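You operate a simulated robot arm through the tools that you are given. There is no shell and no other tool. Be economical: measure what you need, move in short steps, check, and stop when the job is done.

The job below is to be done with a simulated robot arm. You get a single attempt, and the scene is never put back.

JOB
Put the probe marked "P2" from the top of the wooden bench on the red big saucer there.

The check looks at the end state, three seconds after you hand in, the way a careful person would. Anything else that was tipped, shoved, dropped, spilled or broken makes it a failure.

ROBOT AND FRAMES
A 7-joint arm with a two-finger parallel gripper, fixed in place. Base frame: the origin is at the foot of the arm, x ahead of it, y to its left, z up; the work surface is at about z = 760. Units: mm, rad, N and s.
With the tool pointing down near the work surface it reaches from about 300 to 700 mm from the base axis. Its first joint turns from -1.152 to 1.152 rad. Payload 1.57 kg.
Tool frame: the origin (TCP) lies between the finger pads and is the grasp point; the fingertips stand 30 mm ahead of it; z points along the fingers, y is the line along which they close. Largest opening 110 mm; finger width 24, thickness 12; the body of the gripper, 48 by 112 mm, starts 78 mm behind the TCP.
Orientation is that of the tool frame in the base frame, as [roll, pitch, yaw] about the fixed x, y, z axes, in that order (R = Rz(yaw) Ry(pitch) Rx(roll)). With the fingers straight down and closing along the base's y, the tool's x points along the base's -x, its y along +y and its z along -z.

CONTROLS
- The arm moves only by the tool step_arm. Its argument "targets" is a list of rows, each a list of 7 numbers: the turn, a rotation vector about the tool's x, y, z in units of 120 degrees (1.0 is 120 degrees), then the shift along the tool's x, y, z in units of 300 mm (1.0 is 300 mm), then the closure, from 0 (fully open) to 1 (shut). In form: [[ax, ay, az, tx, ty, tz, claw], ...]. A call has 1 to 10 rows; each row is the pose to reach, as a shift and turn from the pose commanded when the call began, along the tool's axes at that moment. A call with a number of a shift or a turn outside -1 to 1 is refused whole. A row lasts 0.2 s, in which the tool goes at most 50 mm and 0.15 rad; a call with a longer step from one row to the next is refused whole, and so is a gripper value outside its range. A pose out of reach is approached as far as the arm can. The call stops where the force on the tool passes 40 N (or 10 N more than at its start, if that is more) or the arm is blocked; 0.2 s more then pass. Each finger travels about 108 mm/s and halts on what it meets, pressing with about 38 N; the grip force reading is that of the motor and also rises with nothing between the fingers. The clock runs only during rows and for 0.2 s after the last one: add rows that repeat a pose to give the fingers time. It gives the time, the measured TCP pose, the force on the tool (base axes), the opening and the grip force at its end, in the units of the frame above (readings bear some noise).
- Cameras (640 x 400 px; columns grow to the right, rows downward): "scene" is fixed at [153.3, -396.8, 1386.4]; the picture's right is [0.83, -0.56, 0.00], its down [-0.42, -0.61, -0.67] and it looks along [0.38, 0.56, -0.74] (base axes); focal length 323 px, centre (320, 200). "wrist" rides on the gripper at [-36, 0, -80] in the tool frame; the picture's right is [0.00, -1.00, 0.00], its down [0.97, 0.00, -0.24] and it looks along [0.24, 0.00, 0.97] (tool axes); focal length 218 px, centre (320, 200).
- get_image(camera): a new picture of that camera. No time passes.
- pixel_to_xyz(camera, pixels): there is no depth. For up to 12 entries [column, row, z] of the newest picture of that camera ("zoom" is the newest enlarged one), the place [x, y] in the base frame at which the ray of that pixel passes the height z, good to about 3 mm. No time passes.
- inspect(camera, box): a new picture of the part [left, top, right, bottom] of that camera's present view, enlarged. No time passes.
- finish_job(): hands the job in; it is judged then, once.

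Work in short steps. Measure before you move; look again where a grasp or a placing could have gone wrong, and mend it. You have 60 turns and 20 pictures in all, those below and enlarged ones among them. Open the gripper and draw the arm clear of the work before you hand the job in, unless the task says otherwise; then end with one line.

The tools are called as a command line: name --pt "numbers of a row" for each row, then --argument value for the rest, lists and objects as JSON in quotes. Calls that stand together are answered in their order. step_arm: Moves the arm, as the interface text tells. Its arguments: {"type":"object","properties":{"targets":{"type":"array","items":{"type":"array","items":{"type":"number"}}}},"required":["targets"]} The other tools are called the same way: get_image (camera) takes a picture; pixel_to_xyz (camera, pixels) gives the place at which the rays of pixels pass given heights; inspect (camera, box) takes an enlarged picture of a part of a camera's view; finish_job () hands the job in.

At the start:

```text
clock: 0.0
tool_pos: [435.4, -180.0, 1076.7]
ee_rot: [3.141, 0.0, 3.141]
ft_force: [-1.1, -0.7, -0.3]
width: 110.1
gripper_force: 0.0
```

scene: 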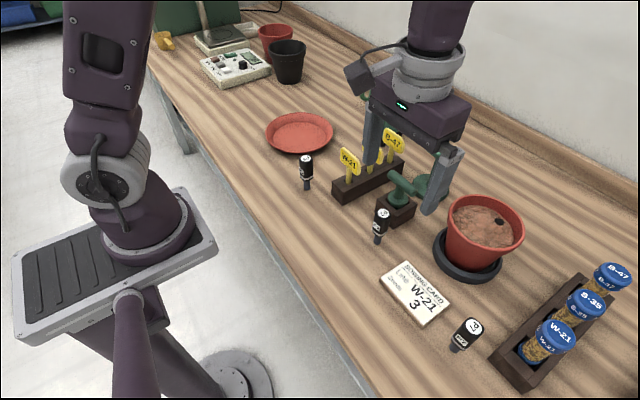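
wrist: 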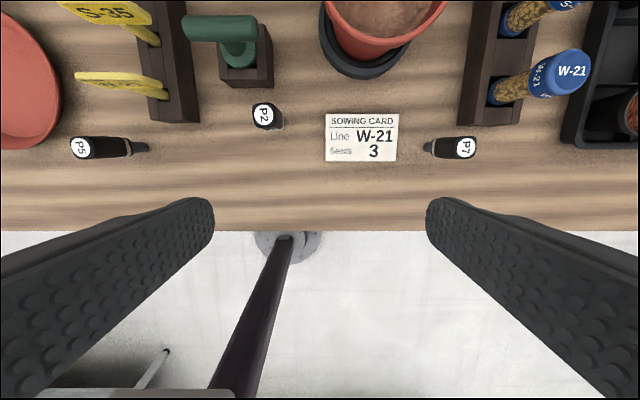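

The wrist view shows P2 at (266,115), near the green dibber stand; the red saucer is at scene (300,132). I'll enlarge both for detail.

inspect --camera "scene" --box '[250, 100, 450, 260]'

inspect --camera "wrist" --box '[180, 60, 340, 160]'

pixel_to_xyz --camera "scene" --pixels '[[383, 214, 820], [377, 243, 760], [300, 132, 765], [267, 132, 775], [334, 132, 775], [300, 113, 775], [300, 152, 775]]'

pixel_to_xyz --camera "wrist" --pixels '[[264, 115, 820], [264, 115, 840], [280, 125, 760], [276, 125, 780]]'

```text
2.50 times, centred on (350, 180) of scene
```

zoom: 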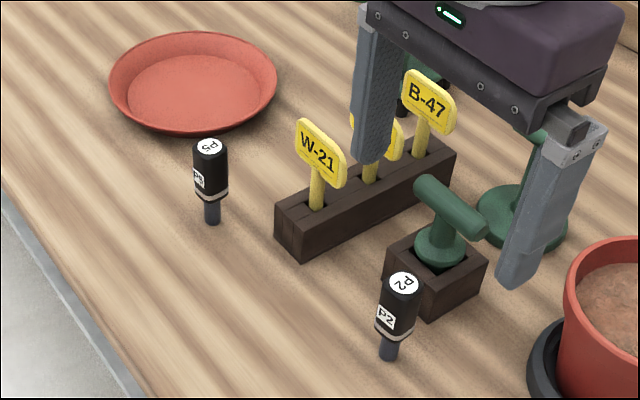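

```text
4.00 times, centred on (260, 110) of wrist
```

zoom: 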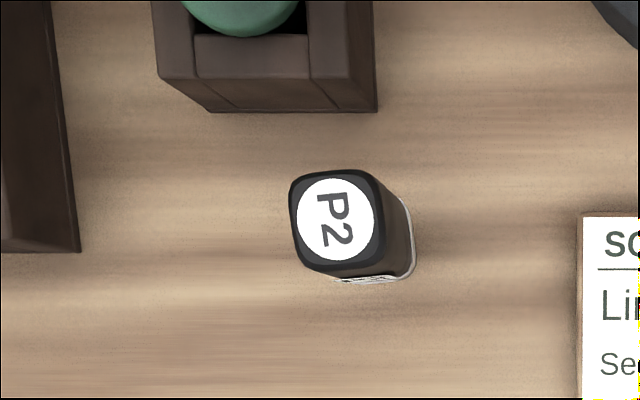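

```text
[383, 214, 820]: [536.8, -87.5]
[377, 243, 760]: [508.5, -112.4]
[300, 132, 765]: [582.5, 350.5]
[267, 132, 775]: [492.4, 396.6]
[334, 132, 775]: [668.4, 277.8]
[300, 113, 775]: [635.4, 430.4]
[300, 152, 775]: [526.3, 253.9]
```

```text
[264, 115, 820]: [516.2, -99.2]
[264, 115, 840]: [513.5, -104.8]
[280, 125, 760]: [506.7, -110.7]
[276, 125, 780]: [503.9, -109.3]
```

P2 stands upright, with its base at about (508,-112) and its top at about (511,-109,857). Next I'll measure the dibber handle, the stand, P5 and the saucer bottom for clearance.

pixel_to_xyz --camera "scene" --pixels '[[392, 174, 860], [392, 174, 840], [413, 191, 860], [413, 191, 840], [394, 226, 760], [306, 160, 857], [306, 188, 760], [302, 137, 763], [350, 156, 880], [354, 184, 760]]'

pixel_to_xyz --camera "wrist" --pixels '[[190, 27, 860], [190, 27, 840], [255, 28, 860], [255, 28, 840], [232, 88, 760], [274, 88, 760]]'

```text
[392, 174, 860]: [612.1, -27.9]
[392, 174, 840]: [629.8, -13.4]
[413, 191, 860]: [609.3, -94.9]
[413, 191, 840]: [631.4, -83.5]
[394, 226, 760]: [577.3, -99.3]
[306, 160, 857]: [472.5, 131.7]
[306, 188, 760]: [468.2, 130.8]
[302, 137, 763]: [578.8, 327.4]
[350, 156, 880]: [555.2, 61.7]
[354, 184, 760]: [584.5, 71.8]
```

```text
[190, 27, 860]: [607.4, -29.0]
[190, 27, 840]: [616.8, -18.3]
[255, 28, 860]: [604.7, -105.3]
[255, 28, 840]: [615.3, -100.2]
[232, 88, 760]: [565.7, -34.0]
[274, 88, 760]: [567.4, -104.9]
```

Clearances are fine: the dibber handle is at x≈605 and its block front at x≈566. I'll move above P2 at z≈960.

step_arm --pt "0 0 0 -0.0625 0.058 0.097 0" --pt "0 0 0 -0.125 0.116 0.194 0" --pt "0 0 0 -0.1875 0.175 0.29 0" --pt "0 0 0 -0.25 0.233 0.387 0" --pt "0 0 0 -0.25 0.233 0.387 0"

get_image --camera "wrist"

```text
clock: 1.2
tool_pos: [512.0, -109.1, 959.6]
ee_rot: [3.141, 0.0, 3.142]
ft_force: [0.4, -0.5, 0.1]
width: 109.8
gripper_force: 0.0
```

```text
15 pictures are left
```

wrist: 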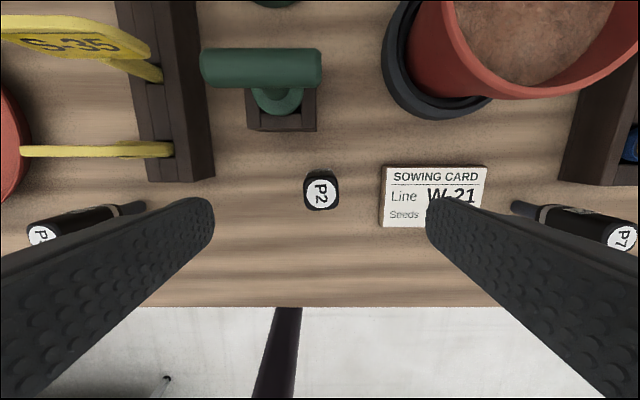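

P2's cap is at (321,190) with a small rotation. I'll measure its position and enlarge it.

inspect --camera "wrist" --box '[280, 165, 360, 215]'

pixel_to_xyz --camera "wrist" --pixels '[[321, 190, 857], [303, 190, 857], [339, 190, 857], [321, 171, 857], [321, 209, 857]]'

```text
8.00 times, centred on (320, 190) of wrist
```

zoom: 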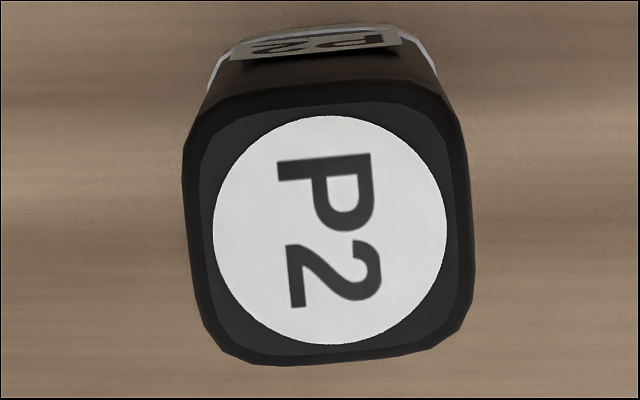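

```text
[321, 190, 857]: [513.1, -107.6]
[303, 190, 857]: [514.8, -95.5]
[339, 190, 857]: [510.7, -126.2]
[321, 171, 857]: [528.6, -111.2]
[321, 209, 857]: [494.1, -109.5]
```

The cap centre is at about (510,-109.5), turned about 5° counter-clockwise. I'll turn to match and descend to z≈832 with the fingers open.

step_arm --pt "0 0 -0.02 0.003 0 0.13 0" --pt "0 0 -0.042 0.006 0 0.26 0" --pt "0 0 -0.042 0.006 0 0.36 0" --pt "0 0 -0.042 0.006 0 0.425 0" --pt "0 0 -0.042 0.006 0 0.425 0"

get_image --camera "wrist"

```text
clock: 2.4
tool_pos: [510.9, -113.5, 833.5]
ee_rot: [-3.141, 0.0, -3.055]
ft_force: [-0.8, 0.6, 0.3]
width: 110.0
gripper_force: 0.1
```

```text
13 pictures are left
```

wrist: 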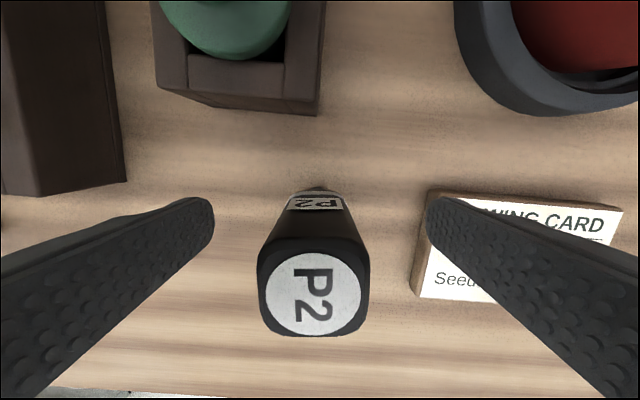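

The cap now sits at (314,295) between the fingers. I'll check its position along x before closing.

pixel_to_xyz --camera "wrist" --pixels '[[314, 295, 857], [314, 295, 850], [316, 203, 785], [258, 275, 853], [370, 275, 853]]'

```text
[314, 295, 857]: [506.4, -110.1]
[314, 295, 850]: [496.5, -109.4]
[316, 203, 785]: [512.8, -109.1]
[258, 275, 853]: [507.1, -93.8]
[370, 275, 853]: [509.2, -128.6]
```

P2's cap centre is at about (507,-110), so I'll nudge about 3 mm in -x and 2.5 mm in +y, then close.

step_arm --pt "0 0 0 0.01 0.008 0 0" --pt "0 0 0 0.01 0.008 0 0.3" --pt "0 0 0 0.01 0.008 0 0.6" --pt "0 0 0 0.01 0.008 0 0.9" --pt "0 0 0 0.01 0.008 0 0.9" --pt "0 0 0 0.01 0.008 0 0.9"

```text
clock: 3.8
tool_pos: [506.6, -109.1, 832.4]
ee_rot: [3.141, 0.001, -3.054]
ft_force: [-0.7, -1.6, 2.7]
width: 29.3
gripper_force: 38.1
```

The grip holds at 29.3 mm and 38 N. I'll lift straight up in small steps and check.

step_arm --pt "0 0 0 0 0 -0.05 0.9" --pt "0 0 0 0 0 -0.15 0.9" --pt "0 0 0 0 0 -0.3 0.9" --pt "0 0 0 0 0 -0.45 0.9" --pt "0 0 0 0 0 -0.6 0.9" --pt "0 0 0 0 0 -0.6 0.9"

get_image --camera "scene"

```text
clock: 5.2
tool_pos: [508.7, -110.0, 1013.9]
ee_rot: [3.141, 0.0, -3.054]
ft_force: [-0.5, 0.9, -0.5]
width: 29.3
gripper_force: 37.7
```

```text
12 pictures are left
```

scene: 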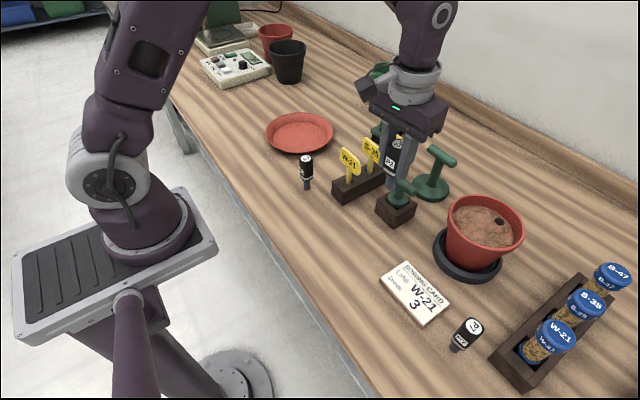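

P2 hangs upright in the grip at about 180 mm lift and everything else is undisturbed. I'll carry it toward the saucer in two stages.

step_arm --pt "0 0 0 -0.02 0.08 0 0.9" --pt "0 0 0 -0.05 0.22 0 0.9" --pt "0 0 0 -0.085 0.36 0 0.9" --pt "0 0 0 -0.12 0.5 0 0.9" --pt "0 0 0 -0.155 0.64 0 0.9" --pt "0 0 0 -0.18 0.75 0 0.9" --pt "0 0 0 -0.205 0.85 0 0.9" --pt "0 0 0 -0.223 0.95 0 0.9" --pt "0 0 0 -0.223 0.95 0 0.9"

```text
clock: 7.2
tool_pos: [547.5, 180.6, 1013.1]
ee_rot: [3.141, 0.0, -3.054]
ft_force: [-0.2, 0.4, -0.6]
width: 29.3
gripper_force: 38.3
```

The carry is steady at (547,181). I'll do the second stage to above the saucer and take a picture.

step_arm --pt "0 0 0 -0.03 0.12 0 0.9" --pt "0 0 0 -0.06 0.24 0 0.9" --pt "0 0 0 -0.09 0.36 0 0.9" --pt "0 0 0 -0.122 0.474 0 0.9" --pt "0 0 0 -0.122 0.474 0 0.9"

get_image --camera "wrist"

get_image --camera "scene"

```text
clock: 8.4
tool_pos: [571.6, 325.4, 1012.0]
ee_rot: [-3.14, -0.001, -3.055]
ft_force: [-0.8, 0.2, -0.9]
width: 28.7
gripper_force: 37.4
```

```text
11 pictures are left
```

wrist: 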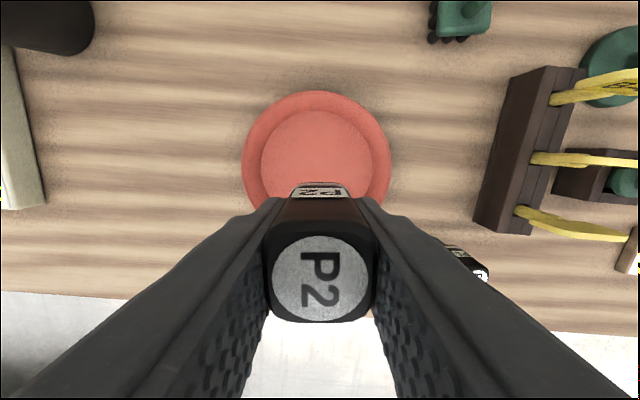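

```text
10 pictures are left
```

scene: 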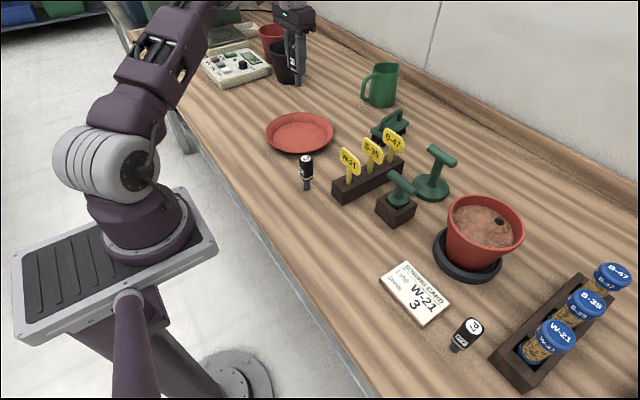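

Above the saucer now; the wrist view shows its floor centred near (316,160). I'll cross-check its position from both cameras.

pixel_to_xyz --camera "wrist" --pixels '[[260, 160, 766], [372, 160, 766], [317, 110, 766], [242, 155, 785], [392, 155, 785], [317, 91, 785], [242, 155, 775], [392, 155, 775]]'

pixel_to_xyz --camera "scene" --pixels '[[273, 137, 766], [330, 137, 766], [301, 121, 766], [301, 152, 766], [266, 133, 785], [334, 133, 785], [300, 112, 785], [300, 153, 760]]'

```text
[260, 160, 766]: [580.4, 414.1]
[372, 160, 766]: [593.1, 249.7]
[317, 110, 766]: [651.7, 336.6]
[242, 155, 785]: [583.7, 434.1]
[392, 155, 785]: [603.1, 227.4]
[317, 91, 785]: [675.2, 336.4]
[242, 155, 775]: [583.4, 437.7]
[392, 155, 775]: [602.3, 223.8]
```

```text
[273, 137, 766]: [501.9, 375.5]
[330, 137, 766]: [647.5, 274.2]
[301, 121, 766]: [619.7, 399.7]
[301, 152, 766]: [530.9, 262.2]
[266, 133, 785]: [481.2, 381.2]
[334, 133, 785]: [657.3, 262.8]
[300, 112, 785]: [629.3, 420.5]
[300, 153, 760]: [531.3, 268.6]
```

The saucer floor centre is about (575,331) with radius about 82 mm. I'll shift slightly and descend to z≈848.

step_arm --pt "0 0 0 -0.007 0.02 0.1 0.9" --pt "0 0 0 -0.01 0.02 0.22 0.9" --pt "0 0 0 -0.01 0.02 0.34 0.9" --pt "0 0 0 -0.01 0.02 0.44 0.9" --pt "0 0 0 -0.01 0.02 0.51 0.9" --pt "0 0 0 -0.01 0.02 0.547 0.9" --pt "0 0 0 -0.01 0.02 0.547 0.9"

inspect --camera "scene" --box '[240, 80, 360, 155]'

```text
clock: 10.0
tool_pos: [574.3, 331.9, 849.2]
ee_rot: [3.139, -0.001, -3.054]
ft_force: [0.4, -0.8, -0.6]
width: 29.5
gripper_force: 37.6
```

```text
5.33 times, centred on (300, 118) of scene
```

zoom: 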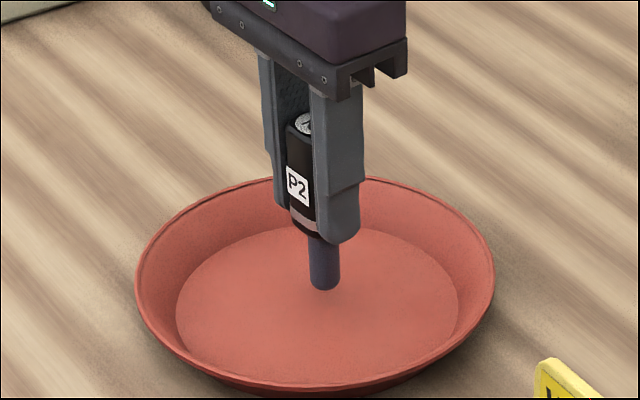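

The tip is just above the floor centre. I'll lower in 1.5 mm steps and watch for contact.

step_arm --pt "0 0 0 0 0 0.005 0.9" --pt "0 0 0 0 0 0.01 0.9" --pt "0 0 0 0 0 0.015 0.9" --pt "0 0 0 0 0 0.02 0.9" --pt "0 0 0 0 0 0.02 0.9"

```text
clock: 11.2
tool_pos: [575.1, 332.2, 842.4]
ee_rot: [-3.14, 0.001, -3.054]
ft_force: [0.7, -0.1, -1.0]
width: 29.1
gripper_force: 38.3
```

No contact yet at 842.4, so I'll continue with 1 mm steps.

step_arm --pt "0 0 0 0 0 0.0035 0.9" --pt "0 0 0 0 0 0.007 0.9" --pt "0 0 0 0 0 0.007 0.9"

```text
clock: 12.0
tool_pos: [574.4, 332.4, 840.4]
ee_rot: [-3.141, 0.0, -3.055]
ft_force: [-0.1, 0.8, -1.1]
width: 29.2
gripper_force: 38.1
```

Still free at 840.4; I'll go on another 2 mm.

step_arm --pt "0 0 0 0 0 0.0035 0.9" --pt "0 0 0 0 0 0.007 0.9" --pt "0 0 0 0 0 0.007 0.9"

```text
clock: 12.8
tool_pos: [574.1, 334.2, 838.6]
ee_rot: [3.14, 0.0, -3.053]
ft_force: [-0.8, -0.3, -1.0]
width: 29.2
gripper_force: 38.2
```

Still no contact force; another 2 mm.

step_arm --pt "0 0 0 0 0 0.0035 0.9" --pt "0 0 0 0 0 0.007 0.9" --pt "0 0 0 0 0 0.007 0.9"

inspect --camera "scene" --box '[270, 95, 340, 150]'

```text
clock: 13.6
tool_pos: [573.9, 332.6, 838.9]
ee_rot: [-3.14, 0.002, -3.055]
ft_force: [-2.0, 0.5, 6.8]
width: 29.2
gripper_force: 38.2
```

```text
7.27 times, centred on (305, 122) of scene
```

zoom: 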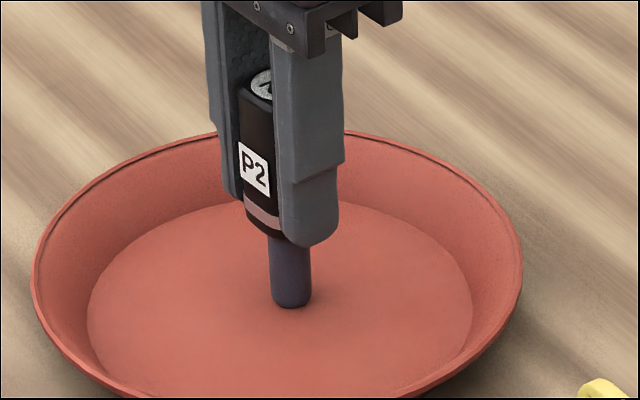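

Contact is made at 6.8 N with the stem upright on the floor. I'll open gently in place.

step_arm --pt "0 0 0 0 0 -0.001 0.78" --pt "0 0 0 0 0 -0.001 0.74" --pt "0 0 0 0 0 -0.001 0.72" --pt "0 0 0 0 0 -0.001 0.69" --pt "0 0 0 0 0 -0.001 0.65" --pt "0 0 0 0 0 -0.001 0.55" --pt "0 0 0 0 0 -0.001 0.4" --pt "0 0 0 0 0 -0.001 0.3" --pt "0 0 0 0 0 -0.001 0.3"

inspect --camera "scene" --box '[270, 95, 340, 150]'

```text
clock: 15.6
tool_pos: [574.5, 331.6, 838.2]
ee_rot: [-3.141, -0.001, -3.056]
ft_force: [0.1, -0.2, 0.3]
width: 76.8
gripper_force: 0.0
```

```text
7.27 times, centred on (305, 122) of scene
```

zoom: 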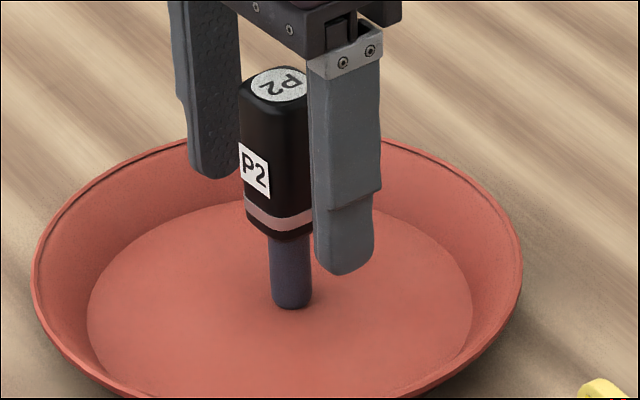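

P2 stands by itself on the saucer, clear of the fingers. I'll retreat straight up.

step_arm --pt "0 0 0 0 0 0 0.15" --pt "0 0 0 0 0 -0.05 0.1" --pt "0 0 0 0 0 -0.15 0" --pt "0 0 0 0 0 -0.3 0" --pt "0 0 0 0 0 -0.45 0" --pt "0 0 0 0 0 -0.6 0" --pt "0 0 0 0 0 -0.75 0" --pt "0 0 0 0 0 -0.75 0"

get_image --camera "scene"

```text
clock: 17.4
tool_pos: [568.7, 326.9, 1054.4]
ee_rot: [-3.138, -0.006, -3.051]
ft_force: [0.2, 0.0, 0.9]
width: 109.9
gripper_force: 0.0
out of reach, approached as far as the arm can: row 7, 8
```

```text
6 pictures are left
```

scene: 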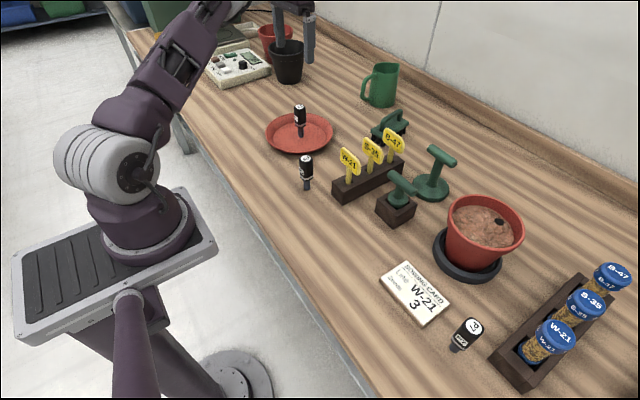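

P2 stands upright on the red saucer at (300,125), nothing else has moved, and the arm is clear with the gripper open. I'll hand the job in.

finish_job

```text
The job is handed in.
```

P2 is standing upright on the big red saucer, the last picture shows nothing else disturbed, and the job is handed in.
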